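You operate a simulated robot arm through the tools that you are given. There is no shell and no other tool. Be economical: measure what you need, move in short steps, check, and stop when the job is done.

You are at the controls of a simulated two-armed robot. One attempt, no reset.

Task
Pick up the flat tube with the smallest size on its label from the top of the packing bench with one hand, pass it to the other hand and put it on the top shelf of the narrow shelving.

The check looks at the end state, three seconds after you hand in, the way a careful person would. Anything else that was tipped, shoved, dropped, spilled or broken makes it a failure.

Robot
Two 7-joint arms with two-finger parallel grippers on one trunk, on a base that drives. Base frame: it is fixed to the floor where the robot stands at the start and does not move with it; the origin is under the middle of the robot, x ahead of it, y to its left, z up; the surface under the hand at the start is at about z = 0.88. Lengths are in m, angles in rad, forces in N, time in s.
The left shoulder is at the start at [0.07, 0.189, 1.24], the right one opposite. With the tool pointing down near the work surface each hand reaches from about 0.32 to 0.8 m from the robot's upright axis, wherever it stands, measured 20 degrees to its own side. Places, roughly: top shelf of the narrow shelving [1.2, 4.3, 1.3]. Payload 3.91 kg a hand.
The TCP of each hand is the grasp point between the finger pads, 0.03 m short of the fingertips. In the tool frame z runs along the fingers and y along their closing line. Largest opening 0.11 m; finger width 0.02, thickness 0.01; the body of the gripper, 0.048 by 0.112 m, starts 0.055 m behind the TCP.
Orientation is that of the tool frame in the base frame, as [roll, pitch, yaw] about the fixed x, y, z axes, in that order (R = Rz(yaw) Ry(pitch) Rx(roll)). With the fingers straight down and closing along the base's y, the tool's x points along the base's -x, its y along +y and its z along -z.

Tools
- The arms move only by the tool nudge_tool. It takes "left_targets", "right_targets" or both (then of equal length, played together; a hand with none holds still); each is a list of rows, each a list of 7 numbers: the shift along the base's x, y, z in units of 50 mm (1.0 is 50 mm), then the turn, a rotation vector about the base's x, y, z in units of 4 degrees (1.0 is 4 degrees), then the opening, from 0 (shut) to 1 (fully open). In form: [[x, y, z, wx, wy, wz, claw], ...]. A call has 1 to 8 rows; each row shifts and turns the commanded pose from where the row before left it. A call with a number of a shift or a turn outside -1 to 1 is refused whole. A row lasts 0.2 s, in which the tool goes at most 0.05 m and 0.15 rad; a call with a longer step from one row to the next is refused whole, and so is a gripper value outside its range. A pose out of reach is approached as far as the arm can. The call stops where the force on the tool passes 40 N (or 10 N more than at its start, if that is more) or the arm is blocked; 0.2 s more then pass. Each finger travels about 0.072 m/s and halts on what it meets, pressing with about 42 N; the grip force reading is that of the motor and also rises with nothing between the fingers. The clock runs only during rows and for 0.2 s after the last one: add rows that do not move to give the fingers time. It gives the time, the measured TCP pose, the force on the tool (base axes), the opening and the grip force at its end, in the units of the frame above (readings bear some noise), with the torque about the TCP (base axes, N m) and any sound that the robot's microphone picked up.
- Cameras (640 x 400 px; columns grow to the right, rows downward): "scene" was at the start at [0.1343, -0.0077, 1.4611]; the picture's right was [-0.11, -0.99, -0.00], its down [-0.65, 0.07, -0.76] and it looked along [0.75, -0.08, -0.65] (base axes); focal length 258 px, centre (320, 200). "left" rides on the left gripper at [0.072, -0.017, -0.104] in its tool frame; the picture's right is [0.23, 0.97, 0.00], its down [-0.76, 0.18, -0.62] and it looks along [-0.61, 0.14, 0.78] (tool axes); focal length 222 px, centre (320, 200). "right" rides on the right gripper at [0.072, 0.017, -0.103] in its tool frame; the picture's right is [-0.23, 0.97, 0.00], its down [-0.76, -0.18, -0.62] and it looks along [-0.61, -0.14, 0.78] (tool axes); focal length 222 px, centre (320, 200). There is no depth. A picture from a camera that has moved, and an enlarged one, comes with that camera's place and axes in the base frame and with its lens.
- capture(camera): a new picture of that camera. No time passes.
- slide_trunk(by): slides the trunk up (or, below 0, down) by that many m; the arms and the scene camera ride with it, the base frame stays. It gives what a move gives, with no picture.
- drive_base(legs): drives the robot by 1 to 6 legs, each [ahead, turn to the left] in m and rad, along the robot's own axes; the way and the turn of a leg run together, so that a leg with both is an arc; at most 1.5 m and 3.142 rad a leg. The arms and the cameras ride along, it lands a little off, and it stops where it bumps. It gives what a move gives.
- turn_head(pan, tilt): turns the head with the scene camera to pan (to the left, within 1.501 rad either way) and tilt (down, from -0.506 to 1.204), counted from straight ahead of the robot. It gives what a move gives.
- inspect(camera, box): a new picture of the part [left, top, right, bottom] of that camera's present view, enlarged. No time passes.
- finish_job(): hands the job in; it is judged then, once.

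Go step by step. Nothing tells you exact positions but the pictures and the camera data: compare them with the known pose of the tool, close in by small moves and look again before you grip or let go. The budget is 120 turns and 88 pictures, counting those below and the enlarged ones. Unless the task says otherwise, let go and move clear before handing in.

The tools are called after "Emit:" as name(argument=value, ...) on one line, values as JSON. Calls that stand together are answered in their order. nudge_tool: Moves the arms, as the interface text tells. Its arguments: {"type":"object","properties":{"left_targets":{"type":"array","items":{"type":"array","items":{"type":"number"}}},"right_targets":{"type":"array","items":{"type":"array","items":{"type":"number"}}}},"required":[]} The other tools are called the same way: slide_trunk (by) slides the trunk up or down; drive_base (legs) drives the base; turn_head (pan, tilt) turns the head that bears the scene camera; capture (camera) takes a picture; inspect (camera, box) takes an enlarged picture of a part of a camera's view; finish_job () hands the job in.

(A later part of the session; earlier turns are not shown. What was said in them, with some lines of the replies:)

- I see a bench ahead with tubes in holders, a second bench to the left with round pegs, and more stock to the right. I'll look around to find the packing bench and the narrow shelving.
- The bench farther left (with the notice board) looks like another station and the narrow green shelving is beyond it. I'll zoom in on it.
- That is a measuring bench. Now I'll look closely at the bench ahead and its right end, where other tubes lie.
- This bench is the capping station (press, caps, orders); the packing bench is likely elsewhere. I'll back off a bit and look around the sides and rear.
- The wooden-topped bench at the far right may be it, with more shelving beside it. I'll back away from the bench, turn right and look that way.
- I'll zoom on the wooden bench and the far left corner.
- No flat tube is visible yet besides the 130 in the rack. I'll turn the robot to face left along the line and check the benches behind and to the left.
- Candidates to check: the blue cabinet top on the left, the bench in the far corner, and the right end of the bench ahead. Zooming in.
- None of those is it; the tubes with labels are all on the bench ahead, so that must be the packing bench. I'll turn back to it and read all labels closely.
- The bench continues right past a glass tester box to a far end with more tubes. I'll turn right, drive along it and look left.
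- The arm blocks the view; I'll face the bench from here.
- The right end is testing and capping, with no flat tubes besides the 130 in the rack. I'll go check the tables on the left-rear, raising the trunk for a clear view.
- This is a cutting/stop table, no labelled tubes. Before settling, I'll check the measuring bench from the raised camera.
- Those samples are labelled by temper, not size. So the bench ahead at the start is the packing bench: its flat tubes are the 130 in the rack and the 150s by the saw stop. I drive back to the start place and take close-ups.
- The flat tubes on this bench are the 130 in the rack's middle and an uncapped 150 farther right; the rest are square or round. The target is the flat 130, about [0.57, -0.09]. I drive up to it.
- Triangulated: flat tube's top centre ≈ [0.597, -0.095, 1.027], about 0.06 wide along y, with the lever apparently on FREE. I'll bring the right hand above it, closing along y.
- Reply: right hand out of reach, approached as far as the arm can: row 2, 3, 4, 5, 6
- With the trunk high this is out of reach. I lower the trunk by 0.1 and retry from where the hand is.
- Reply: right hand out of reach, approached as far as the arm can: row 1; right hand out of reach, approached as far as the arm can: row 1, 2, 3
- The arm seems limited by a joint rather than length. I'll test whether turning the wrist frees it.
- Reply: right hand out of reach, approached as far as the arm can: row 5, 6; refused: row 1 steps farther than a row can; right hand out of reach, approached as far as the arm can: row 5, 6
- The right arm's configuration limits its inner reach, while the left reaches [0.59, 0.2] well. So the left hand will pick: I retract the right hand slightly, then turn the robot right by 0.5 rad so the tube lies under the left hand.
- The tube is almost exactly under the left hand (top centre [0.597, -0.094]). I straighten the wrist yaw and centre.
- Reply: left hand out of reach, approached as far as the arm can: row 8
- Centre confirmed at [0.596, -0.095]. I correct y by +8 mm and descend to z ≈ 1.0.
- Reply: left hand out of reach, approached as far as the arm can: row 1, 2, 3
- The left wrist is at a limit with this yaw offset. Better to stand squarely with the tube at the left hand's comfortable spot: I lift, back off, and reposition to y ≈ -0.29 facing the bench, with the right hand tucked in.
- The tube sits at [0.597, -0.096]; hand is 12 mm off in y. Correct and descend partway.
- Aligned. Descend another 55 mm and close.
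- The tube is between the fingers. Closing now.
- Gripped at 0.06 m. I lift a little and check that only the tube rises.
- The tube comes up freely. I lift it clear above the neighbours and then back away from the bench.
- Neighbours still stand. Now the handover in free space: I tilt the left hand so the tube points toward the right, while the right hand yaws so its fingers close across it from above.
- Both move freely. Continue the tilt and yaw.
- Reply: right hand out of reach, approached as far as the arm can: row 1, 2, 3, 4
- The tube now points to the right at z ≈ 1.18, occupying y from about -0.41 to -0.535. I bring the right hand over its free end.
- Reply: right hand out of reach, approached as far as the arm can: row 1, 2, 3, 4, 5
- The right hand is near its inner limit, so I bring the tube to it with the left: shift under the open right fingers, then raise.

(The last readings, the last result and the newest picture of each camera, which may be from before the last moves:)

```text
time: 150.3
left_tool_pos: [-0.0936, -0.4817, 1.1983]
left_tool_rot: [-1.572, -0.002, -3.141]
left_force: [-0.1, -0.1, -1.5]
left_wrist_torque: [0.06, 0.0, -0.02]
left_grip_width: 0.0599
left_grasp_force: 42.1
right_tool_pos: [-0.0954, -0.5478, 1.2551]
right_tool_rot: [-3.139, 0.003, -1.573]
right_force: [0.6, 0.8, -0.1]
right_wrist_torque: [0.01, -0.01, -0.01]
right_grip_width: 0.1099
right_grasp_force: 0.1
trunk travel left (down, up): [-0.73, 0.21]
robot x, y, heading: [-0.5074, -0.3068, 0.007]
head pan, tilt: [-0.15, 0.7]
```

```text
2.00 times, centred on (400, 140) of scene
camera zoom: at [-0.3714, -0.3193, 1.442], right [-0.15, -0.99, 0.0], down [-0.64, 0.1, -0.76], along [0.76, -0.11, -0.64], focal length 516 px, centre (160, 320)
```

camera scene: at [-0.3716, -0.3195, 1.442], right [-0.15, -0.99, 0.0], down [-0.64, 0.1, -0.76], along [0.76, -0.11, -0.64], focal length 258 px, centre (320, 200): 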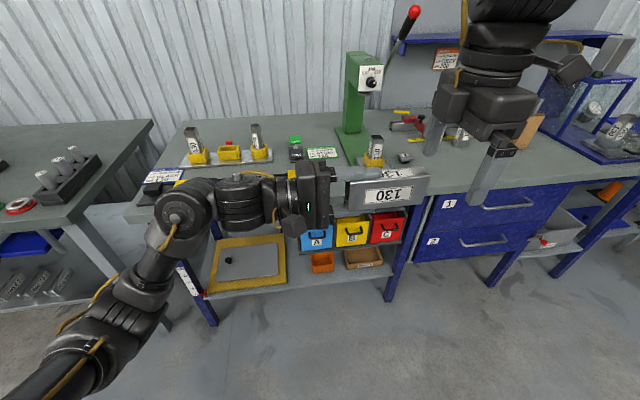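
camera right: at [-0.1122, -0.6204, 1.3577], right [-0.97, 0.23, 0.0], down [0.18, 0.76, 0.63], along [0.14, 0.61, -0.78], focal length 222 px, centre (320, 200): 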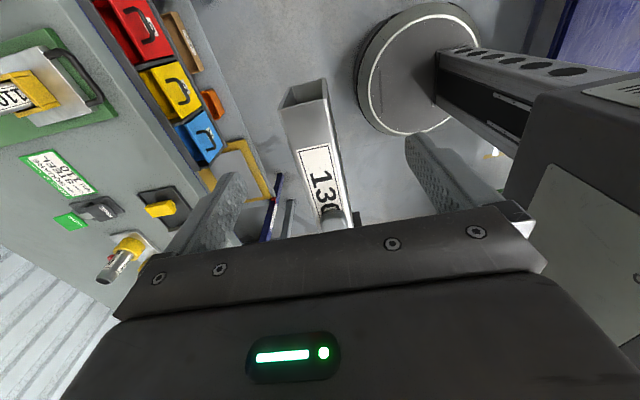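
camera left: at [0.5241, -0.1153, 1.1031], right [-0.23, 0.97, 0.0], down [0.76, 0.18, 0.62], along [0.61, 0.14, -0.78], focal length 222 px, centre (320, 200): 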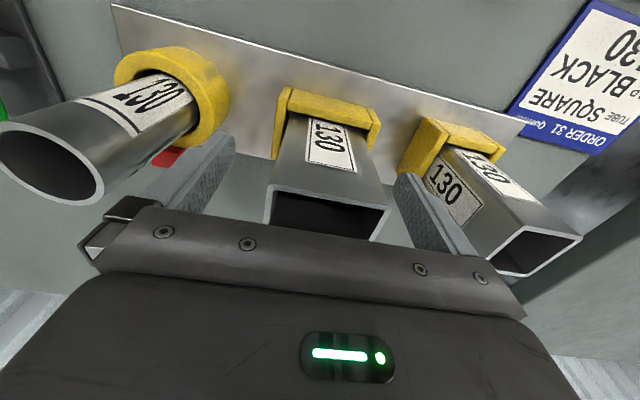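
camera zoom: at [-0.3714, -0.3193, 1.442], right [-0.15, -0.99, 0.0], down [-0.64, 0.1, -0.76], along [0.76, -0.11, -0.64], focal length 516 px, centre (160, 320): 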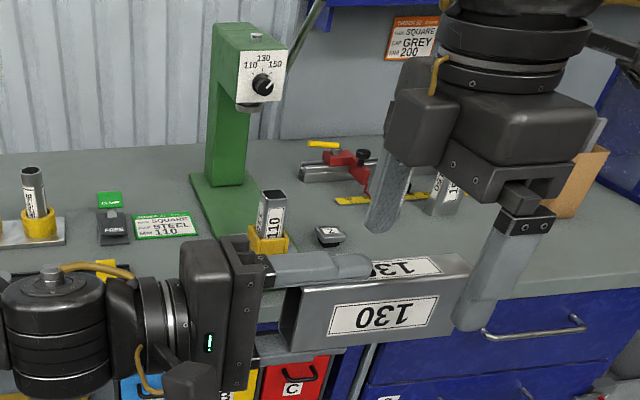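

Aligned; I raise the tube 50 mm into the right fingers and close them.

Emit:
nudge_tool(left_targets=[[0, 0, 0.5, 0, 0, 0, 0], [0, 0, 0.5, 0, 0, 0, 0], [0, 0, 0, 0, 0, 0, 0], [0, 0, 0, 0, 0, 0, 0], [0, 0, 0, 0, 0, 0, 0], [0, 0, 0, 0, 0, 0, 0], [0, 0, 0, 0, 0, 0, 0], [0, 0, 0, 0, 0, 0, 0]], right_targets=[[0, 0, 0, 0, 0, 0, 1], [0, 0, 0, 0, 0, 0, 1], [0, 0, 0, 0, 0, 0, 1], [0, 0, 0, 0, 0, 0, 0.7], [0, 0, 0, 0, 0, 0, 0.5], [0, 0, 0, 0, 0, 0, 0.3], [0, 0, 0, 0, 0, 0, 0], [0, 0, 0, 0, 0, 0, 0]])

Emit:
inspect(camera="scene", box=[240, 40, 560, 240])

```text
time: 152.1
left_tool_pos: [-0.0951, -0.481, 1.2496]
left_tool_rot: [-1.574, 0.0, 3.14]
left_force: [-8.1, 3.0, -1.4]
left_wrist_torque: [0.07, -0.3, -0.44]
left_grip_width: 0.0594
left_grasp_force: 42.2
right_tool_pos: [-0.0933, -0.5492, 1.2547]
right_tool_rot: [-3.139, 0.004, -1.574]
right_force: [8.5, -2.9, -0.7]
right_wrist_torque: [-0.02, 0.31, -0.11]
right_grip_width: 0.0296
right_grasp_force: 41.6
trunk travel left (down, up): [-0.73, 0.21]
robot x, y, heading: [-0.5032, -0.3052, 0.001]
head pan, tilt: [-0.15, 0.7]
```

```text
2.00 times, centred on (400, 140) of scene
camera zoom: at [-0.3713, -0.3192, 1.442], right [-0.15, -0.99, 0.0], down [-0.64, 0.1, -0.76], along [0.76, -0.11, -0.64], focal length 516 px, centre (160, 320)
```

zoom: 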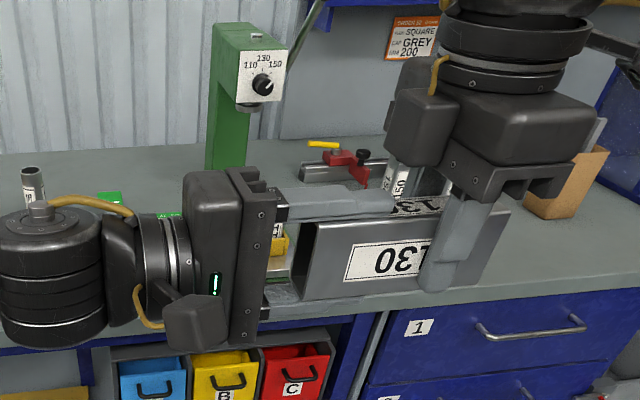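

The right hand holds the tube (0.03 m thickness). Now I open the left slightly and withdraw it to the left.

Emit:
nudge_tool(left_targets=[[0, 0, 0, 0, 0, 0, 0.7], [0, 0, 0, 0, 0, 0, 0.7], [0, 0.4, 0, 0, 0, 0, 0.7], [0, 0.6, 0, 0, 0, 0, 0.7], [0, 0.8, 0, 0, 0, 0, 0.7], [0, 0.8, 0, 0, 0, 0, 0.7], [0, 0.8, 0, 0, 0, 0, 0.7], [0, 0, 0, 0, 0, 0, 0.7]])

Emit:
capture(camera="scene")

```text
time: 153.9
left_tool_pos: [-0.0663, -0.321, 1.2234]
left_tool_rot: [-1.571, 0.002, 3.139]
left_force: [1.0, -0.2, -0.3]
left_wrist_torque: [-0.04, -0.02, 0.0]
left_grip_width: 0.0769
left_grasp_force: 0.2
left hand out of reach, approached as far as the arm can: row 5, 6, 7
right_tool_pos: [-0.0942, -0.5492, 1.2548]
right_tool_rot: [3.14, 0.005, -1.573]
right_force: [0.4, 0.0, -0.1]
right_wrist_torque: [-0.04, 0.04, 0.0]
right_grip_width: 0.0298
right_grasp_force: 42.0
trunk travel left (down, up): [-0.73, 0.21]
robot x, y, heading: [-0.5043, -0.3019, -0.001]
head pan, tilt: [-0.15, 0.7]
```

```text
31 pictures are left
camera scene: at [-0.3711, -0.3197, 1.442], right [-0.15, -0.99, 0.0], down [-0.64, 0.1, -0.76], along [0.76, -0.11, -0.64], focal length 258 px, centre (320, 200)
```

scene: 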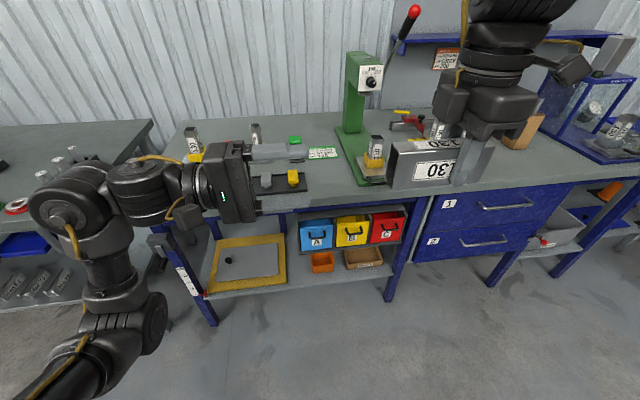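

The tube is in the right hand alone. I fold the left hand back to a downward pose at the left side for driving.

Emit:
nudge_tool(left_targets=[[-0.1, 0.2, 0, 1, 0, 0, 0.7], [-0.1, 0.3, 0, 1, 0, 0, 0.7], [-0.1, 0.35, 0, 1, 0, 0, 0.7], [-0.1, 0.35, 0, 1, 0, 0, 0.7], [-0.1, 0.35, 0, 1, 0, 0, 0.7], [-0.1, 0.35, 0, 1, 0, 0, 0.7], [-0.1, 0.35, 0, 1, 0, 0, 0.7], [-0.1, 0.35, 0, 1, 0, 0, 0.7]])

Emit:
nudge_tool(left_targets=[[-0.05, 0.35, 0, 1, 0, 0, 0.7], [-0.05, 0.35, 0, 1, 0, 0, 0.7], [-0.05, 0.35, 0, 1, 0, 0, 0.7], [-0.05, 0.35, 0, 1, 0, 0, 0.7], [-0.05, 0.35, 0, 1, 0, 0, 0.7], [-0.05, 0.35, 0, 1, 0, 0, 0.7], [-0.05, 0.35, 0, 1, 0, 0, 0.7], [-0.05, 0.35, 0, 1, 0, 0, 0.7]])

Emit:
nudge_tool(left_targets=[[-0.05, 0.35, 0, 1, 0, 0, 0.7], [-0.05, 0.35, 0, 1, 0, 0, 0.7], [-0.05, 0.35, 0, 1, 0, 0, 0.7], [-0.05, 0.35, 0, 1, 0, 0, 0.7], [-0.05, 0.35, 0, 1, 0, 0, 0.7], [-0.05, 0.35, 0, 1, 0, 0, 0.7], [0, 0, 0, 0, 0, 0, 0.7]])

```text
time: 155.7
left_tool_pos: [-0.0332, -0.2147, 1.1834]
left_tool_rot: [-2.027, 0.0, 3.137]
left_force: [0.2, 0.2, -0.1]
left_wrist_torque: [-0.02, -0.04, -0.02]
left_grip_width: 0.0771
left_grasp_force: 0.1
left hand out of reach, approached as far as the arm can: row 1, 2, 3, 4, 5, 6, 7, 8
right_tool_pos: [-0.0938, -0.5495, 1.2551]
right_tool_rot: [-3.139, 0.003, -1.571]
right_force: [0.6, -0.2, -0.4]
right_wrist_torque: [-0.06, -0.01, 0.02]
right_grip_width: 0.0298
right_grasp_force: 41.8
trunk travel left (down, up): [-0.73, 0.21]
robot x, y, heading: [-0.5065, -0.3082, -0.005]
head pan, tilt: [-0.15, 0.7]
```

```text
time: 157.5
left_tool_pos: [-0.0501, -0.077, 1.1869]
left_tool_rot: [-2.585, -0.003, 3.138]
left_force: [0.1, 0.7, -0.5]
left_wrist_torque: [-0.01, 0.0, -0.02]
left_grip_width: 0.0769
left_grasp_force: 0.0
right_tool_pos: [-0.0957, -0.5493, 1.2544]
right_tool_rot: [-3.139, 0.002, -1.573]
right_force: [-0.3, -0.1, -0.2]
right_wrist_torque: [-0.04, -0.02, 0.0]
right_grip_width: 0.0297
right_grasp_force: 42.1
trunk travel left (down, up): [-0.73, 0.21]
robot x, y, heading: [-0.509, -0.308, 0.002]
head pan, tilt: [-0.15, 0.7]
```

```text
time: 159.1
left_tool_pos: [-0.0653, 0.0291, 1.1851]
left_tool_rot: [-3.006, -0.001, 3.139]
left_force: [-0.1, 0.4, -0.4]
left_wrist_torque: [0.02, 0.03, 0.01]
left_grip_width: 0.0769
left_grasp_force: 0.1
right_tool_pos: [-0.0952, -0.5478, 1.2548]
right_tool_rot: [3.141, 0.003, -1.575]
right_force: [-0.1, -0.1, 0.0]
right_wrist_torque: [-0.02, 0.03, 0.0]
right_grip_width: 0.0298
right_grasp_force: 42.1
trunk travel left (down, up): [-0.73, 0.21]
robot x, y, heading: [-0.5063, -0.3058, -0.001]
head pan, tilt: [-0.15, 0.7]
```

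Ready to travel. I raise the trunk fully so hands clear everything, pull the left hand in a bit, then drive up the aisle.

Emit:
slide_trunk(by=0.2)

Emit:
nudge_tool(left_targets=[[-0.6, 0, 0, 0.9, 0, 0, 0.7], [-0.6, 0, 0, 0.9, 0, 0, 0.7], [-0.6, 0, 0, 0, 0, 0, 0.7], [-0.6, 0, 0, 0, 0, 0, 0.7], [0, 0, 0, 0, 0, 0, 0.7]])

Emit:
drive_base(legs=[[0, 1.255], [1.37, 0], [0, 0.316], [0.9, 0]])

Emit:
turn_head(pan=-0.2, tilt=0.35)

Emit:
capture(camera="scene")

```text
time: 161.3
left_tool_pos: [-0.0655, 0.0293, 1.3848]
left_tool_rot: [-3.002, -0.001, 3.14]
left_force: [0.3, -1.1, 0.1]
left_wrist_torque: [-0.02, -0.02, 0.01]
left_grip_width: 0.0773
left_grasp_force: 0.0
right_tool_pos: [-0.0936, -0.5477, 1.4552]
right_tool_rot: [3.142, 0.003, -1.572]
right_force: [-0.5, -0.2, -2.2]
right_wrist_torque: [-0.03, -0.04, -0.02]
right_grip_width: 0.0298
right_grasp_force: 41.3
trunk travel left (down, up): [-0.93, 0.01]
robot x, y, heading: [-0.5075, -0.3054, -0.001]
head pan, tilt: [-0.15, 0.7]
```

```text
time: 162.5
left_tool_pos: [-0.1839, 0.0278, 1.3845]
left_tool_rot: [-3.127, -0.001, 3.141]
left_force: [-1.2, -0.4, 0.4]
left_wrist_torque: [0.01, -0.02, -0.02]
left_grip_width: 0.0771
left_grasp_force: 0.1
right_tool_pos: [-0.0941, -0.548, 1.4552]
right_tool_rot: [-3.139, 0.002, -1.572]
right_force: [-0.9, -1.0, -1.4]
right_wrist_torque: [-0.05, 0.01, 0.0]
right_grip_width: 0.0296
right_grasp_force: 42.0
trunk travel left (down, up): [-0.93, 0.01]
robot x, y, heading: [-0.5048, -0.3039, 0.009]
head pan, tilt: [-0.15, 0.7]
```

```text
time: 177.9
left_tool_pos: [-0.4005, 2.2451, 1.3837]
left_tool_rot: [-3.128, -0.002, -1.569]
left_force: [-0.6, -0.7, 0.8]
left_wrist_torque: [0.04, -0.01, 0.04]
left_grip_width: 0.0771
left_grasp_force: 0.0
right_tool_pos: [0.1755, 2.3353, 1.4557]
right_tool_rot: [-3.14, 0.003, 0.001]
right_force: [-0.6, -0.8, -1.7]
right_wrist_torque: [0.0, -0.07, 0.03]
right_grip_width: 0.0299
right_grasp_force: 41.6
trunk travel left (down, up): [-0.93, 0.01]
robot x, y, heading: [-0.0661, 1.9201, 1.576]
head pan, tilt: [-0.15, 0.7]
```

```text
time: 178.8
left_tool_pos: [-0.4017, 2.2461, 1.3838]
left_tool_rot: [-3.128, -0.002, -1.569]
left_force: [-0.4, 1.0, -0.4]
left_wrist_torque: [0.01, -0.01, -0.01]
left_grip_width: 0.0769
left_grasp_force: 0.2
right_tool_pos: [0.176, 2.3367, 1.4554]
right_tool_rot: [-3.141, 0.003, 0.001]
right_force: [-0.4, 0.4, -2.0]
right_wrist_torque: [0.0, 0.0, 0.02]
right_grip_width: 0.0296
right_grasp_force: 41.9
trunk travel left (down, up): [-0.93, 0.01]
robot x, y, heading: [-0.0668, 1.9252, 1.574]
head pan, tilt: [-0.201, 0.351]
```

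```text
30 pictures are left
camera scene: at [-0.0467, 2.0668, 1.6733], right [0.98, -0.2, 0.0], down [-0.07, -0.34, -0.94], along [0.18, 0.92, -0.34], focal length 258 px, centre (320, 200)
```

scene: 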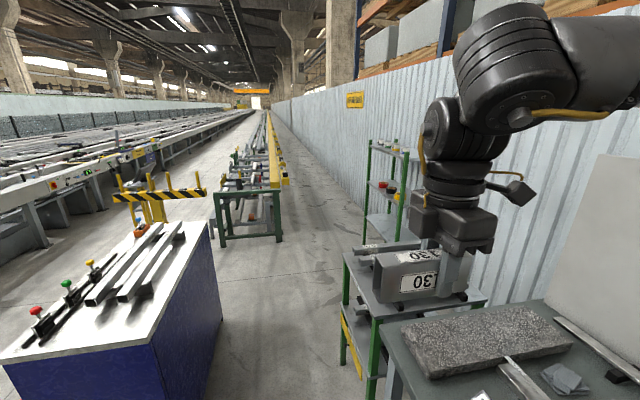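

The shelving stands just past the side table, and the aisle at x ≈ -0.06 is clear. I drive on to y ≈ 4.5 and turn to face the shelving.

Emit:
drive_base(legs=[[1.5, 0], [1.05, 0], [0, -1.574]])

Emit:
turn_head(pan=-0.05, tilt=0.35)

Emit:
capture(camera="scene")

```text
time: 195.0
left_tool_pos: [0.2066, 4.8326, 1.3833]
left_tool_rot: [-3.127, -0.001, -3.112]
left_force: [0.5, -0.4, -0.4]
left_wrist_torque: [0.02, 0.01, -0.01]
left_grip_width: 0.0771
left_grasp_force: 0.0
right_tool_pos: [0.3133, 4.2579, 1.4554]
right_tool_rot: [3.14, 0.004, -1.539]
right_force: [0.2, -0.1, -1.4]
right_wrist_torque: [-0.06, 0.0, 0.01]
right_grip_width: 0.0295
right_grasp_force: 42.5
trunk travel left (down, up): [-0.93, 0.01]
robot x, y, heading: [-0.1038, 4.4865, 0.033]
head pan, tilt: [-0.201, 0.351]
```

```text
time: 195.7
left_tool_pos: [0.2048, 4.8333, 1.3835]
left_tool_rot: [-3.127, -0.002, -3.111]
left_force: [0.6, 0.6, 0.5]
left_wrist_torque: [-0.02, -0.02, 0.0]
left_grip_width: 0.0771
left_grasp_force: 0.1
right_tool_pos: [0.3129, 4.2586, 1.4553]
right_tool_rot: [-3.141, 0.005, -1.54]
right_force: [-0.6, -0.2, -2.1]
right_wrist_torque: [-0.07, -0.03, 0.01]
right_grip_width: 0.0297
right_grasp_force: 42.0
trunk travel left (down, up): [-0.93, 0.01]
robot x, y, heading: [-0.1077, 4.4865, 0.03]
head pan, tilt: [-0.051, 0.351]
```

```text
29 pictures are left
camera scene: at [0.0375, 4.4882, 1.6734], right [-0.02, -1.0, 0.0], down [-0.34, 0.01, -0.94], along [0.94, -0.02, -0.34], focal length 258 px, centre (320, 200)
```

scene: 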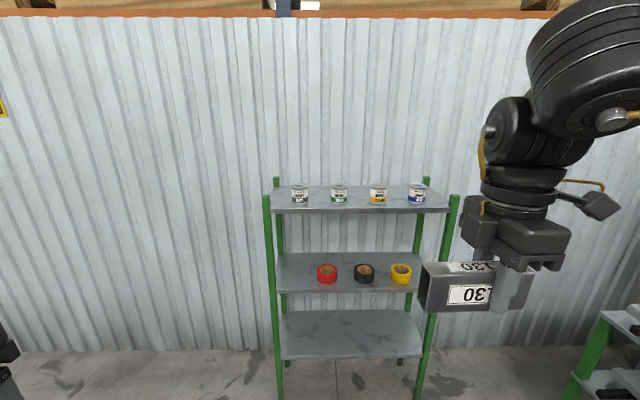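

The top shelf has four cans standing near its front edge, with free space behind them. I zoom to measure; then I'll drive closer and measure again.

Emit:
inspect(camera="scene", box=[250, 160, 470, 230])

Emit:
drive_base(legs=[[0.3, 0]])

Emit:
turn_head(pan=0.0, tilt=0.5)

Emit:
capture(camera="scene")

```text
2.91 times, centred on (360, 195) of scene
camera zoom: at [0.0375, 4.4882, 1.6734], right [-0.02, -1.0, 0.0], down [-0.34, 0.01, -0.94], along [0.94, -0.02, -0.34], focal length 750 px, centre (204, 214)
```

zoom: 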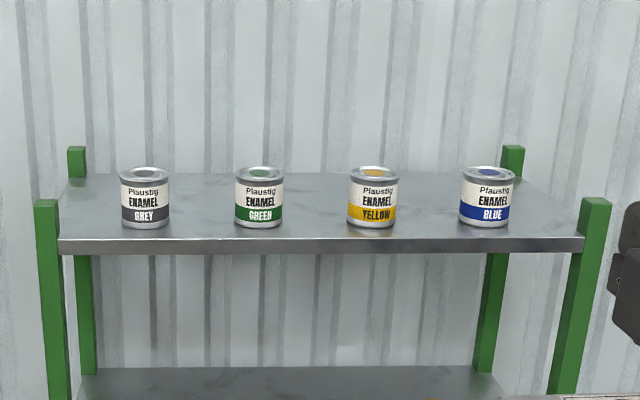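

```text
time: 197.8
left_tool_pos: [0.5091, 4.8455, 1.3853]
left_tool_rot: [-3.128, -0.002, -3.107]
left_force: [-0.9, -0.5, -0.1]
left_wrist_torque: [-0.03, -0.04, -0.04]
left_grip_width: 0.0769
left_grasp_force: 0.1
right_tool_pos: [0.619, 4.2709, 1.4559]
right_tool_rot: [-3.137, 0.004, -1.535]
right_force: [-0.7, -0.4, -2.3]
right_wrist_torque: [-0.03, -0.04, 0.01]
right_grip_width: 0.0295
right_grasp_force: 42.5
trunk travel left (down, up): [-0.93, 0.01]
robot x, y, heading: [0.2015, 4.4986, 0.035]
head pan, tilt: [-0.051, 0.351]
```

```text
time: 198.5
left_tool_pos: [0.5102, 4.8434, 1.3838]
left_tool_rot: [-3.126, -0.002, -3.107]
left_force: [-0.1, -0.4, -0.1]
left_wrist_torque: [0.0, 0.04, -0.01]
left_grip_width: 0.0768
left_grasp_force: 0.1
right_tool_pos: [0.6204, 4.2727, 1.4547]
right_tool_rot: [-3.139, 0.004, -1.536]
right_force: [0.0, 0.4, -2.8]
right_wrist_torque: [-0.02, 0.03, 0.0]
right_grip_width: 0.0298
right_grasp_force: 42.1
trunk travel left (down, up): [-0.93, 0.01]
robot x, y, heading: [0.2011, 4.4946, 0.04]
head pan, tilt: [0.0, 0.499]
```

```text
27 pictures are left
camera scene: at [0.3418, 4.5037, 1.6599], right [0.04, -1.0, 0.0], down [-0.48, -0.02, -0.88], along [0.88, 0.03, -0.48], focal length 258 px, centre (320, 200)
```

scene: 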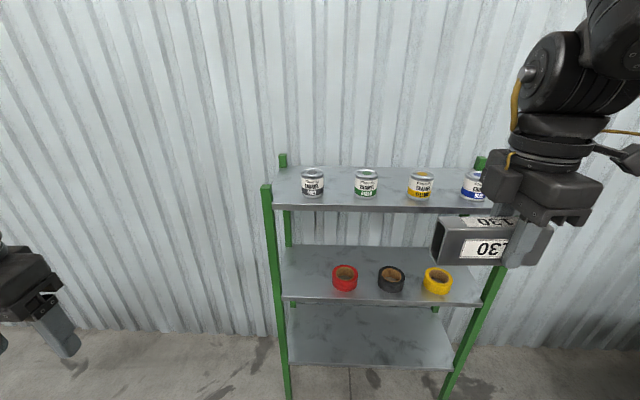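

Emit:
inspect(camera="scene", box=[250, 140, 490, 230])

```text
2.67 times, centred on (370, 185) of scene
camera zoom: at [0.3418, 4.5037, 1.6599], right [0.04, -1.0, 0.0], down [-0.48, -0.02, -0.88], along [0.88, 0.03, -0.48], focal length 688 px, centre (187, 240)
```

zoom: 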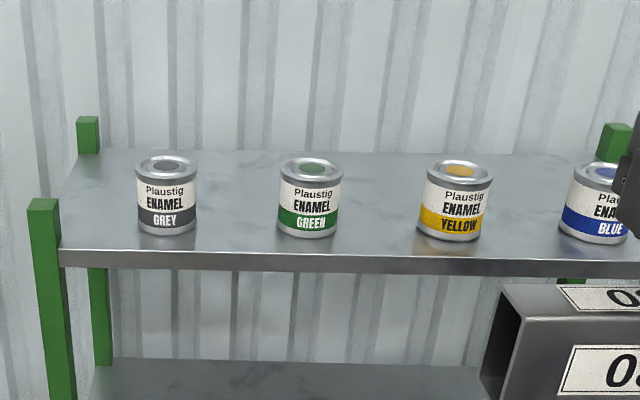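

Shelf surface ≈ 1.288, front edge x ≈ 0.99, back ≈ 1.29; cans occupy x 1.03–1.10 with tops at 1.365. I'll set the tube behind them at x ≈ 1.19. First I test the forward reach of the right hand here in free space.

Emit:
nudge_tool(right_targets=[[0.5, -0.5, 0, 0, 0, 0, 0], [0.5, -0.5, 0, 0, 0, 0, 0], [0.5, -0.5, 0, 0, 0, 0, 0], [0.5, -0.5, 0, 0, 0, 0, 0], [0.5, -0.5, 0, 0, 0, 0, 0], [0.5, 0, 0, 0, 0, 0, 0], [0, 0, 0, 0, 0, 0, 0]])

```text
time: 200.1
left_tool_pos: [0.5112, 4.8457, 1.3843]
left_tool_rot: [-3.128, 0.0, -3.107]
left_force: [-0.8, -0.3, 0.3]
left_wrist_torque: [0.01, -0.02, 0.04]
left_grip_width: 0.0766
left_grasp_force: 0.1
right_tool_pos: [0.741, 4.1371, 1.4252]
right_tool_rot: [-3.14, 0.004, -1.533]
right_force: [0.1, 0.0, -1.7]
right_wrist_torque: [-0.05, -0.01, -0.01]
right_grip_width: 0.0297
right_grasp_force: 42.5
right hand out of reach, approached as far as the arm can: row 3, 4, 5, 6
trunk travel left (down, up): [-0.93, 0.01]
robot x, y, heading: [0.2072, 4.4962, 0.033]
head pan, tilt: [0.0, 0.499]
```

Reach is rel (0.52, -0.38) at z 1.425. I raise it 20 mm (slightly retracted) for clearance over the cans, then view from here before driving in.

Emit:
nudge_tool(right_targets=[[-0.4, 0, 0.3, 0, 0, 0, 0], [0, 0, 0.3, 0, 0, 0, 0], [0, 0, 0, 0, 0, 0, 0]])

Emit:
drive_base(legs=[[0.15, 0]])

Emit:
turn_head(pan=-0.3, tilt=0.5)

Emit:
capture(camera="scene")

Emit:
capture(camera="right")

```text
time: 200.9
left_tool_pos: [0.5133, 4.8441, 1.3836]
left_tool_rot: [-3.127, -0.004, -3.107]
left_force: [0.5, 0.1, 0.0]
left_wrist_torque: [-0.01, 0.05, -0.03]
left_grip_width: 0.0771
left_grasp_force: 0.2
right_tool_pos: [0.7161, 4.1341, 1.4494]
right_tool_rot: [-3.139, 0.007, -1.536]
right_force: [-0.3, 0.9, -2.4]
right_wrist_torque: [-0.07, -0.04, -0.01]
right_grip_width: 0.0295
right_grasp_force: 41.8
right hand out of reach, approached as far as the arm can: row 2
trunk travel left (down, up): [-0.93, 0.01]
robot x, y, heading: [0.2007, 4.4938, 0.035]
head pan, tilt: [0.0, 0.499]
```

```text
time: 202.3
left_tool_pos: [0.6607, 4.85, 1.386]
left_tool_rot: [-3.128, -0.001, -3.111]
left_force: [0.4, 0.2, 0.5]
left_wrist_torque: [-0.04, 0.0, -0.01]
left_grip_width: 0.0772
left_grasp_force: 0.0
right_tool_pos: [0.8614, 4.1381, 1.4525]
right_tool_rot: [-3.134, 0.005, -1.538]
right_force: [-0.2, -0.4, -2.1]
right_wrist_torque: [-0.01, -0.03, -0.01]
right_grip_width: 0.0297
right_grasp_force: 42.0
trunk travel left (down, up): [-0.93, 0.01]
robot x, y, heading: [0.3546, 4.5014, 0.031]
head pan, tilt: [0.0, 0.499]
```

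```text
time: 203.1
left_tool_pos: [0.6656, 4.8495, 1.3835]
left_tool_rot: [-3.125, -0.002, -3.111]
left_force: [0.0, -0.4, -0.9]
left_wrist_torque: [-0.01, 0.0, 0.0]
left_grip_width: 0.0769
left_grasp_force: 0.1
right_tool_pos: [0.8665, 4.1388, 1.4496]
right_tool_rot: [-3.138, 0.007, -1.539]
right_force: [-0.4, -0.6, -1.3]
right_wrist_torque: [-0.06, -0.01, -0.05]
right_grip_width: 0.0298
right_grasp_force: 42.0
trunk travel left (down, up): [-0.93, 0.01]
robot x, y, heading: [0.3526, 4.5024, 0.029]
head pan, tilt: [-0.3, 0.499]
```

```text
25 pictures are left
camera scene: at [0.4918, 4.4815, 1.6596], right [-0.26, -0.96, 0.0], down [-0.46, 0.13, -0.88], along [0.85, -0.23, -0.48], focal length 258 px, centre (320, 200)
```

scene: 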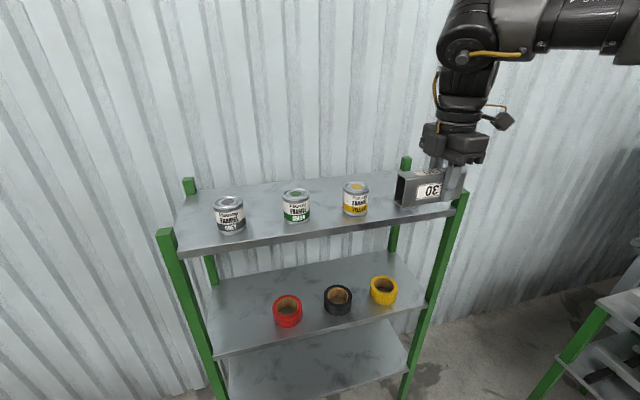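

```text
24 pictures are left
camera right: at [0.8508, 4.0661, 1.5526], right [-0.98, 0.2, 0.0], down [0.15, 0.76, 0.63], along [0.12, 0.62, -0.78], focal length 222 px, centre (320, 200)
```

right: 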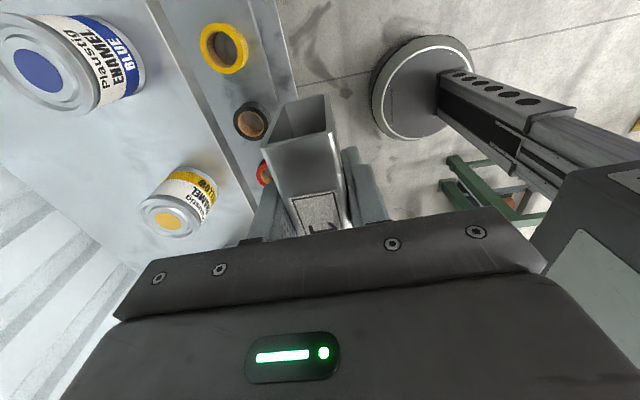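

Clearances look fine: blue can at [1.05, 4.05], yellow at [1.06, 4.21], tops ~1.365 and tube bottom ~1.415. I drive in 0.29 m, carrying the tube over the cans.

Emit:
drive_base(legs=[[0.29, 0]])

Emit:
capture(camera="scene")

Emit:
capture(camera="right")

```text
time: 205.1
left_tool_pos: [0.9488, 4.8583, 1.3846]
left_tool_rot: [-3.127, -0.002, -3.112]
left_force: [0.4, 0.0, 0.0]
left_wrist_torque: [0.01, -0.04, -0.01]
left_grip_width: 0.0772
left_grasp_force: 0.0
right_tool_pos: [1.1486, 4.1478, 1.4517]
right_tool_rot: [-3.133, 0.006, -1.54]
right_force: [-1.0, 0.3, -1.6]
right_wrist_torque: [-0.03, -0.05, 0.0]
right_grip_width: 0.0299
right_grasp_force: 41.9
trunk travel left (down, up): [-0.93, 0.01]
robot x, y, heading: [0.6444, 4.5124, 0.035]
head pan, tilt: [-0.3, 0.499]
```

```text
23 pictures are left
camera scene: at [0.7751, 4.4908, 1.66], right [-0.26, -0.96, 0.0], down [-0.46, 0.13, -0.88], along [0.85, -0.23, -0.48], focal length 258 px, centre (320, 200)
```

scene: 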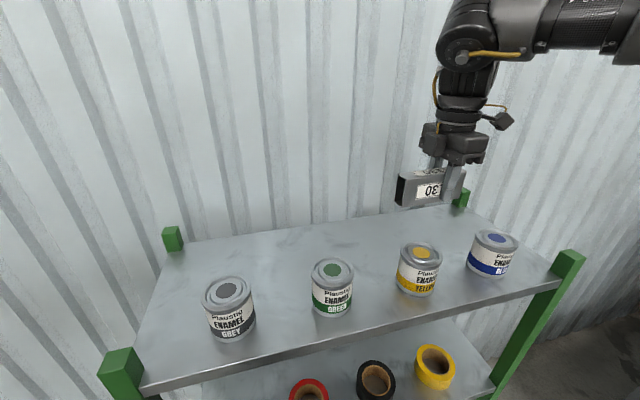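

```text
22 pictures are left
camera right: at [1.1338, 4.0749, 1.5541], right [-0.98, 0.2, -0.01], down [0.15, 0.76, 0.63], along [0.13, 0.62, -0.78], focal length 222 px, centre (320, 200)
```

right: 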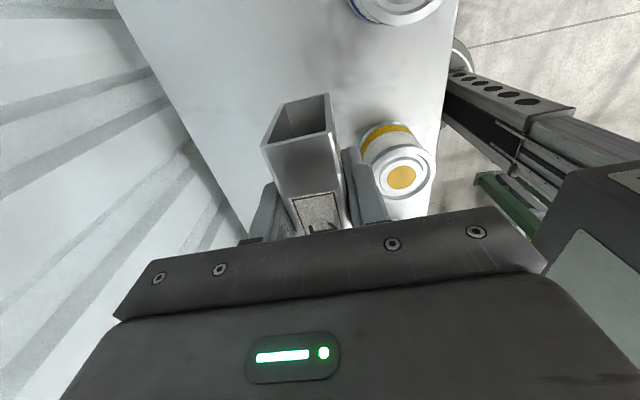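

Good clearance. I descend partway while moving on to x ≈ 1.19.

Emit:
nudge_tool(right_targets=[[0.2, 0, -0.2, 0, 0, 0, 0], [0.2, 0, -0.2, 0, 0, 0, 0], [0.2, 0, -0.4, 0, 0, 0, 0], [0.2, 0, -0.4, 0, 0, 0, 0], [0, 0, -0.4, 0, 0, 0, 0], [0, 0, 0, 0, 0, 0, 0]])

Emit:
inspect(camera="scene", box=[340, 120, 560, 320])

Emit:
capture(camera="right")

```text
time: 206.5
left_tool_pos: [0.9513, 4.8594, 1.3842]
left_tool_rot: [-3.127, -0.001, -3.112]
left_force: [-1.2, 0.4, 0.5]
left_wrist_torque: [0.03, -0.03, 0.03]
left_grip_width: 0.0771
left_grasp_force: 0.1
right_tool_pos: [1.1921, 4.148, 1.3718]
right_tool_rot: [-3.136, 0.005, -1.539]
right_force: [0.4, 0.0, -0.7]
right_wrist_torque: [-0.06, 0.0, 0.02]
right_grip_width: 0.0298
right_grasp_force: 42.6
trunk travel left (down, up): [-0.93, 0.01]
robot x, y, heading: [0.6391, 4.5139, 0.031]
head pan, tilt: [-0.3, 0.499]
```

```text
2.00 times, centred on (450, 220) of scene
camera zoom: at [0.7776, 4.4908, 1.6598], right [-0.26, -0.96, 0.0], down [-0.46, 0.13, -0.88], along [0.85, -0.23, -0.48], focal length 516 px, centre (60, 160)
```

zoom: 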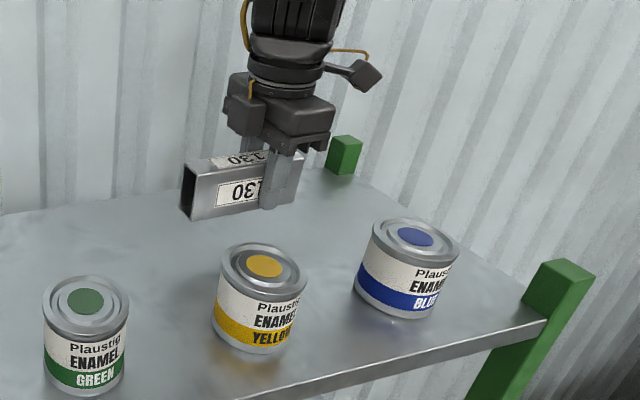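

```text
20 pictures are left
camera right: at [1.1768, 4.0756, 1.4736], right [-0.98, 0.2, 0.0], down [0.15, 0.76, 0.63], along [0.13, 0.62, -0.78], focal length 222 px, centre (320, 200)
```

right: 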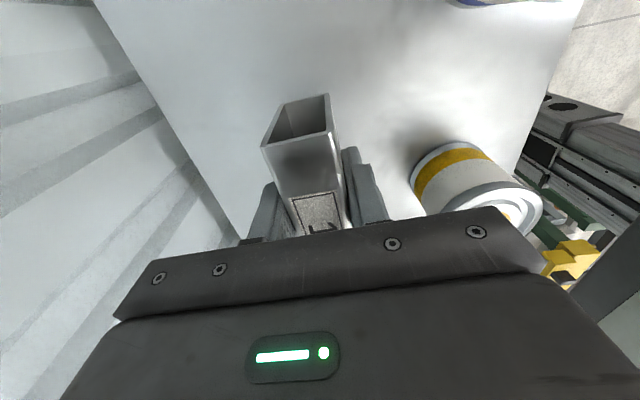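

Tube is well placed behind the cans. Lower slowly toward contact.

Emit:
nudge_tool(right_targets=[[0, 0, -0.25, 0, 0, 0, 0], [0, 0, -0.25, 0, 0, 0, 0], [0, 0, -0.15, 0, 0, 0, 0], [0, 0, -0.05, 0, 0, 0, 0], [0, 0, 0, 0, 0, 0, 0]])

Emit:
inspect(camera="scene", box=[380, 160, 520, 260])

```text
time: 207.7
left_tool_pos: [0.9519, 4.8588, 1.3841]
left_tool_rot: [-3.129, -0.001, -3.112]
left_force: [-0.8, 0.6, -0.4]
left_wrist_torque: [-0.05, 0.0, 0.0]
left_grip_width: 0.0771
left_grasp_force: 0.1
right_tool_pos: [1.1927, 4.1475, 1.3352]
right_tool_rot: [-3.138, 0.004, -1.541]
right_force: [0.1, 0.4, -1.9]
right_wrist_torque: [-0.03, 0.0, 0.01]
right_grip_width: 0.0297
right_grasp_force: 42.2
trunk travel left (down, up): [-0.93, 0.01]
robot x, y, heading: [0.6368, 4.5148, 0.04]
head pan, tilt: [-0.3, 0.499]
```

```text
4.00 times, centred on (450, 210) of scene
camera zoom: at [0.7783, 4.4907, 1.6597], right [-0.26, -0.96, 0.0], down [-0.46, 0.13, -0.88], along [0.85, -0.23, -0.48], focal length 1032 px, centre (-200, 160)
```

zoom: 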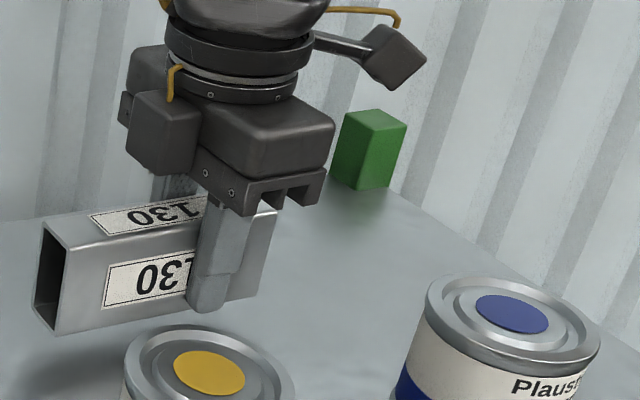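

Close to the surface; I continue in small steps until the force shows contact.

Emit:
nudge_tool(right_targets=[[0, 0, -0.06, 0, 0, 0, 0], [0, 0, -0.06, 0, 0, 0, 0], [0, 0, 0, 0, 0, 0, 0]])

Emit:
nudge_tool(right_targets=[[0, 0, -0.06, 0, 0, 0, 0], [0, 0, 0, 0, 0, 0, 0]])

```text
time: 208.5
left_tool_pos: [0.9516, 4.8579, 1.3835]
left_tool_rot: [-3.127, -0.001, -3.111]
left_force: [-1.5, -0.6, -0.1]
left_wrist_torque: [-0.03, -0.02, -0.03]
left_grip_width: 0.0772
left_grasp_force: 0.0
right_tool_pos: [1.1931, 4.1483, 1.3303]
right_tool_rot: [-3.137, 0.006, -1.541]
right_force: [-0.4, 0.0, -1.6]
right_wrist_torque: [-0.04, 0.01, -0.01]
right_grip_width: 0.0296
right_grasp_force: 42.1
trunk travel left (down, up): [-0.93, 0.01]
robot x, y, heading: [0.6414, 4.5158, 0.037]
head pan, tilt: [-0.3, 0.499]
```

```text
time: 209.1
left_tool_pos: [0.9524, 4.8594, 1.3837]
left_tool_rot: [-3.128, -0.002, -3.111]
left_force: [0.1, 0.3, -0.2]
left_wrist_torque: [0.02, 0.03, 0.0]
left_grip_width: 0.0767
left_grasp_force: 0.1
right_tool_pos: [1.1921, 4.1478, 1.3267]
right_tool_rot: [-3.136, 0.005, -1.539]
right_force: [-0.4, 0.4, -1.7]
right_wrist_torque: [-0.01, -0.01, 0.0]
right_grip_width: 0.0296
right_grasp_force: 42.2
trunk travel left (down, up): [-0.93, 0.01]
robot x, y, heading: [0.6436, 4.5155, 0.038]
head pan, tilt: [-0.3, 0.499]
```

Emit:
nudge_tool(right_targets=[[0, 0, -0.06, 0, 0, 0, 0], [0, 0, 0, 0, 0, 0, 0]])

Emit:
nudge_tool(right_targets=[[0, 0, -0.06, 0, 0, 0, 0], [0, 0, 0, 0, 0, 0, 0]])

Emit:
inspect(camera="scene", box=[380, 160, 520, 260])

```text
time: 209.7
left_tool_pos: [0.9525, 4.8591, 1.3838]
left_tool_rot: [-3.128, -0.001, -3.112]
left_force: [-0.4, 0.1, 0.5]
left_wrist_torque: [0.01, 0.01, -0.01]
left_grip_width: 0.0771
left_grasp_force: 0.0
right_tool_pos: [1.1918, 4.1486, 1.3231]
right_tool_rot: [-3.137, 0.005, -1.539]
right_force: [-0.7, -0.3, -1.9]
right_wrist_torque: [-0.04, -0.02, 0.0]
right_grip_width: 0.0296
right_grasp_force: 42.0
trunk travel left (down, up): [-0.93, 0.01]
robot x, y, heading: [0.6389, 4.5135, 0.034]
head pan, tilt: [-0.3, 0.499]
```

```text
time: 210.3
left_tool_pos: [0.9518, 4.8578, 1.385]
left_tool_rot: [-3.127, -0.002, -3.113]
left_force: [0.0, -0.1, 0.0]
left_wrist_torque: [-0.02, 0.02, 0.0]
left_grip_width: 0.0768
left_grasp_force: 0.0
right_tool_pos: [1.1929, 4.1476, 1.3196]
right_tool_rot: [-3.136, 0.005, -1.54]
right_force: [-0.9, -0.1, -1.9]
right_wrist_torque: [-0.06, 0.0, 0.01]
right_grip_width: 0.0296
right_grasp_force: 42.1
trunk travel left (down, up): [-0.93, 0.01]
robot x, y, heading: [0.64, 4.514, 0.033]
head pan, tilt: [-0.3, 0.499]
```

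```text
4.00 times, centred on (450, 210) of scene
camera zoom: at [0.7786, 4.4908, 1.6597], right [-0.26, -0.96, 0.0], down [-0.46, 0.13, -0.88], along [0.85, -0.23, -0.48], focal length 1032 px, centre (-200, 160)
```

zoom: 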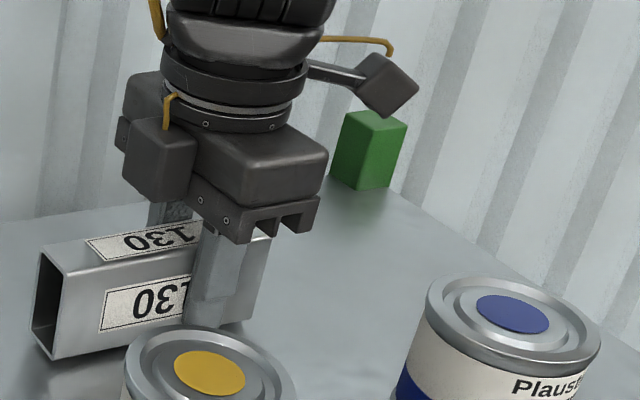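

Still no contact; continuing gently.

Emit:
nudge_tool(right_targets=[[0, 0, -0.06, 0, 0, 0, 0], [0, 0, 0, 0, 0, 0, 0]])

Emit:
nudge_tool(right_targets=[[0, 0, -0.05, 0, 0, 0, 0], [0, 0, 0, 0, 0, 0, 0]])

Emit:
inspect(camera="scene", box=[380, 160, 520, 260])

```text
time: 210.9
left_tool_pos: [0.9523, 4.8584, 1.3847]
left_tool_rot: [-3.128, -0.003, -3.11]
left_force: [0.3, -0.3, 0.5]
left_wrist_torque: [-0.02, -0.02, 0.05]
left_grip_width: 0.0771
left_grasp_force: 0.1
right_tool_pos: [1.1927, 4.1463, 1.3178]
right_tool_rot: [-3.137, 0.006, -1.539]
right_force: [-0.4, -0.2, -1.3]
right_wrist_torque: [-0.04, 0.01, 0.0]
right_grip_width: 0.0295
right_grasp_force: 42.3
trunk travel left (down, up): [-0.93, 0.01]
robot x, y, heading: [0.6382, 4.5133, 0.03]
head pan, tilt: [-0.3, 0.499]
```

```text
time: 211.5
left_tool_pos: [0.9508, 4.8591, 1.3847]
left_tool_rot: [-3.127, -0.001, -3.112]
left_force: [0.8, 0.0, -0.1]
left_wrist_torque: [0.01, 0.0, -0.01]
left_grip_width: 0.0769
left_grasp_force: 0.0
right_tool_pos: [1.1932, 4.1479, 1.3148]
right_tool_rot: [-3.135, 0.005, -1.54]
right_force: [0.8, -1.4, 6.7]
right_wrist_torque: [-0.42, 0.04, 0.07]
right_grip_width: 0.0298
right_grasp_force: 42.3
trunk travel left (down, up): [-0.93, 0.01]
robot x, y, heading: [0.6413, 4.5111, 0.032]
head pan, tilt: [-0.3, 0.499]
```

```text
4.00 times, centred on (450, 210) of scene
camera zoom: at [0.7777, 4.4912, 1.6599], right [-0.26, -0.96, 0.0], down [-0.46, 0.13, -0.88], along [0.85, -0.23, -0.48], focal length 1032 px, centre (-200, 160)
```

zoom: 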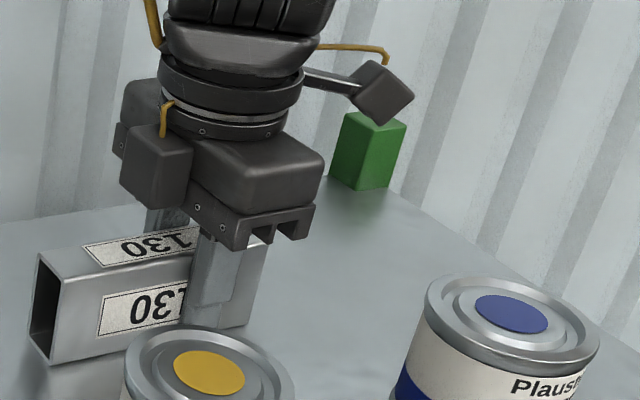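

Contact (≈8 N). I open the fingers moderately and lift straight up.

Emit:
nudge_tool(right_targets=[[0, 0, 0, 0, 0, 0, 0.4], [0, 0, 0, 0, 0, 0, 0.6], [0, 0, 0, 0, 0, 0, 0.6], [0, 0, 0, 0, 0, 0, 0.6]])

Emit:
capture(camera="right")

Emit:
inspect(camera="scene", box=[380, 160, 520, 260])

```text
time: 212.5
left_tool_pos: [0.9533, 4.8581, 1.3839]
left_tool_rot: [-3.127, -0.001, -3.111]
left_force: [0.2, 0.8, -0.5]
left_wrist_torque: [0.02, -0.01, -0.02]
left_grip_width: 0.0771
left_grasp_force: 0.0
right_tool_pos: [1.1927, 4.1474, 1.314]
right_tool_rot: [-3.136, 0.005, -1.54]
right_force: [-0.2, 0.2, 0.3]
right_wrist_torque: [-0.02, -0.01, 0.02]
right_grip_width: 0.0661
right_grasp_force: 0.0
trunk travel left (down, up): [-0.93, 0.01]
robot x, y, heading: [0.6425, 4.5133, 0.031]
head pan, tilt: [-0.3, 0.499]
```

```text
16 pictures are left
camera right: at [1.177, 4.075, 1.4172], right [-0.98, 0.2, 0.0], down [0.15, 0.76, 0.63], along [0.13, 0.62, -0.78], focal length 222 px, centre (320, 200)
```

right: 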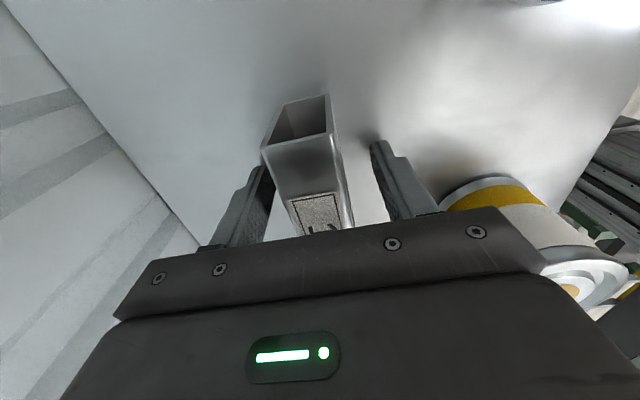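

```text
4.00 times, centred on (450, 210) of scene
camera zoom: at [0.7784, 4.491, 1.6597], right [-0.26, -0.96, 0.0], down [-0.46, 0.13, -0.88], along [0.85, -0.23, -0.48], focal length 1032 px, centre (-200, 160)
```

zoom: 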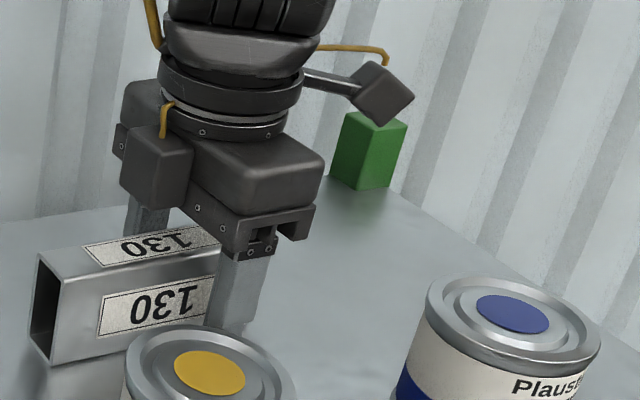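

The tube stands free on the shelf, resting steadily. I lift the hand straight up, then back away.

Emit:
nudge_tool(right_targets=[[0, 0, 0.4, 0, 0, 0, 0.6], [0, 0, 0.5, 0, 0, 0, 0.6], [-0.1, 0, 0.6, 0, 0, 0, 0.6], [-0.2, 0, 0.6, 0, 0, 0, 0.6], [-0.3, 0, 0.6, 0, 0, 0, 0.6], [0, 0, 0, 0, 0, 0, 0.6]])

Emit:
capture(camera="scene")

```text
time: 213.9
left_tool_pos: [0.9516, 4.859, 1.3854]
left_tool_rot: [-3.127, -0.003, -3.112]
left_force: [0.3, 1.2, -0.3]
left_wrist_torque: [0.03, 0.0, 0.01]
left_grip_width: 0.0772
left_grasp_force: 0.0
right_tool_pos: [1.1586, 4.146, 1.4475]
right_tool_rot: [-3.133, 0.008, -1.54]
right_force: [-0.1, 0.7, -0.1]
right_wrist_torque: [0.0, 0.0, -0.02]
right_grip_width: 0.066
right_grasp_force: 0.0
right hand out of reach, approached as far as the arm can: row 5
trunk travel left (down, up): [-0.93, 0.01]
robot x, y, heading: [0.6437, 4.518, 0.034]
head pan, tilt: [-0.3, 0.499]
```

```text
14 pictures are left
camera scene: at [0.7782, 4.491, 1.6597], right [-0.26, -0.96, 0.0], down [-0.46, 0.13, -0.88], along [0.85, -0.23, -0.48], focal length 258 px, centre (320, 200)
```

scene: 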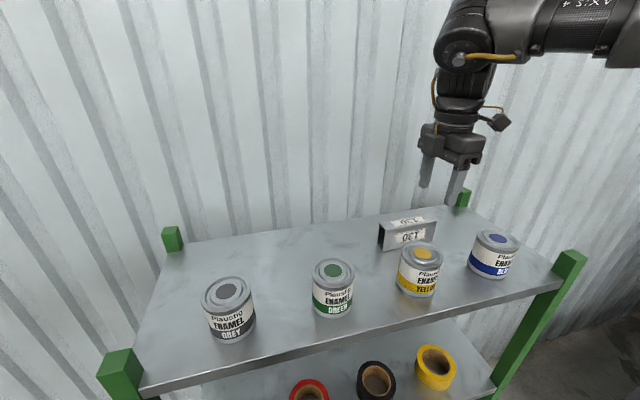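

The tube lies on the top shelf behind the untouched cans, and the hand is above can height. I reverse away and take a last look.

Emit:
drive_base(legs=[[-0.4, 0]])

Emit:
capture(camera="scene")

```text
time: 216.5
left_tool_pos: [0.5253, 4.8463, 1.3846]
left_tool_rot: [-3.127, -0.003, -3.097]
left_force: [1.1, 0.0, -0.4]
left_wrist_torque: [-0.02, -0.02, -0.01]
left_grip_width: 0.0768
left_grasp_force: 0.1
right_tool_pos: [0.7424, 4.1372, 1.4462]
right_tool_rot: [-3.134, 0.007, -1.525]
right_force: [0.6, -0.2, 0.6]
right_wrist_torque: [-0.01, 0.01, 0.02]
right_grip_width: 0.066
right_grasp_force: 0.1
trunk travel left (down, up): [-0.93, 0.01]
robot x, y, heading: [0.2147, 4.4931, 0.044]
head pan, tilt: [-0.3, 0.499]
```

```text
13 pictures are left
camera scene: at [0.3572, 4.4764, 1.6595], right [-0.25, -0.97, 0.0], down [-0.46, 0.12, -0.88], along [0.85, -0.22, -0.48], focal length 258 px, centre (320, 200)
```

scene: 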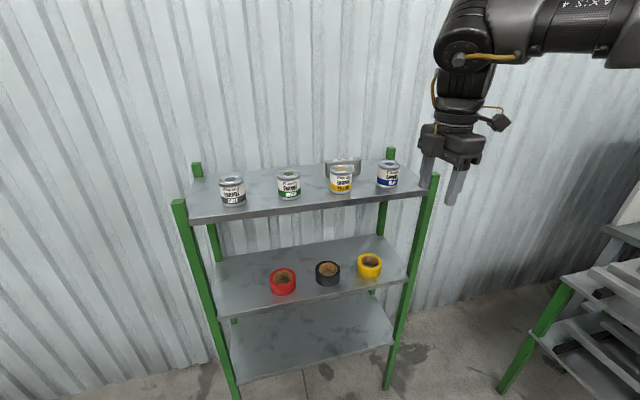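

The tube rests on the top shelf behind the cans, everything else is standing and the hands are clear; I hand the job in.

Emit:
finish_job()

```text
The job is handed in.
```

I picked up the flat 130 tube with the left hand, passed it to the right, and laid it on the top shelf of the narrow shelving. It sits behind the four cans, which were not touched. The job is handed in.

No bench carried a "packing" sign. I took the bench ahead of the start as the packing bench because it held the tubes with size labels. Its flat tubes were the 130 and a larger 150.
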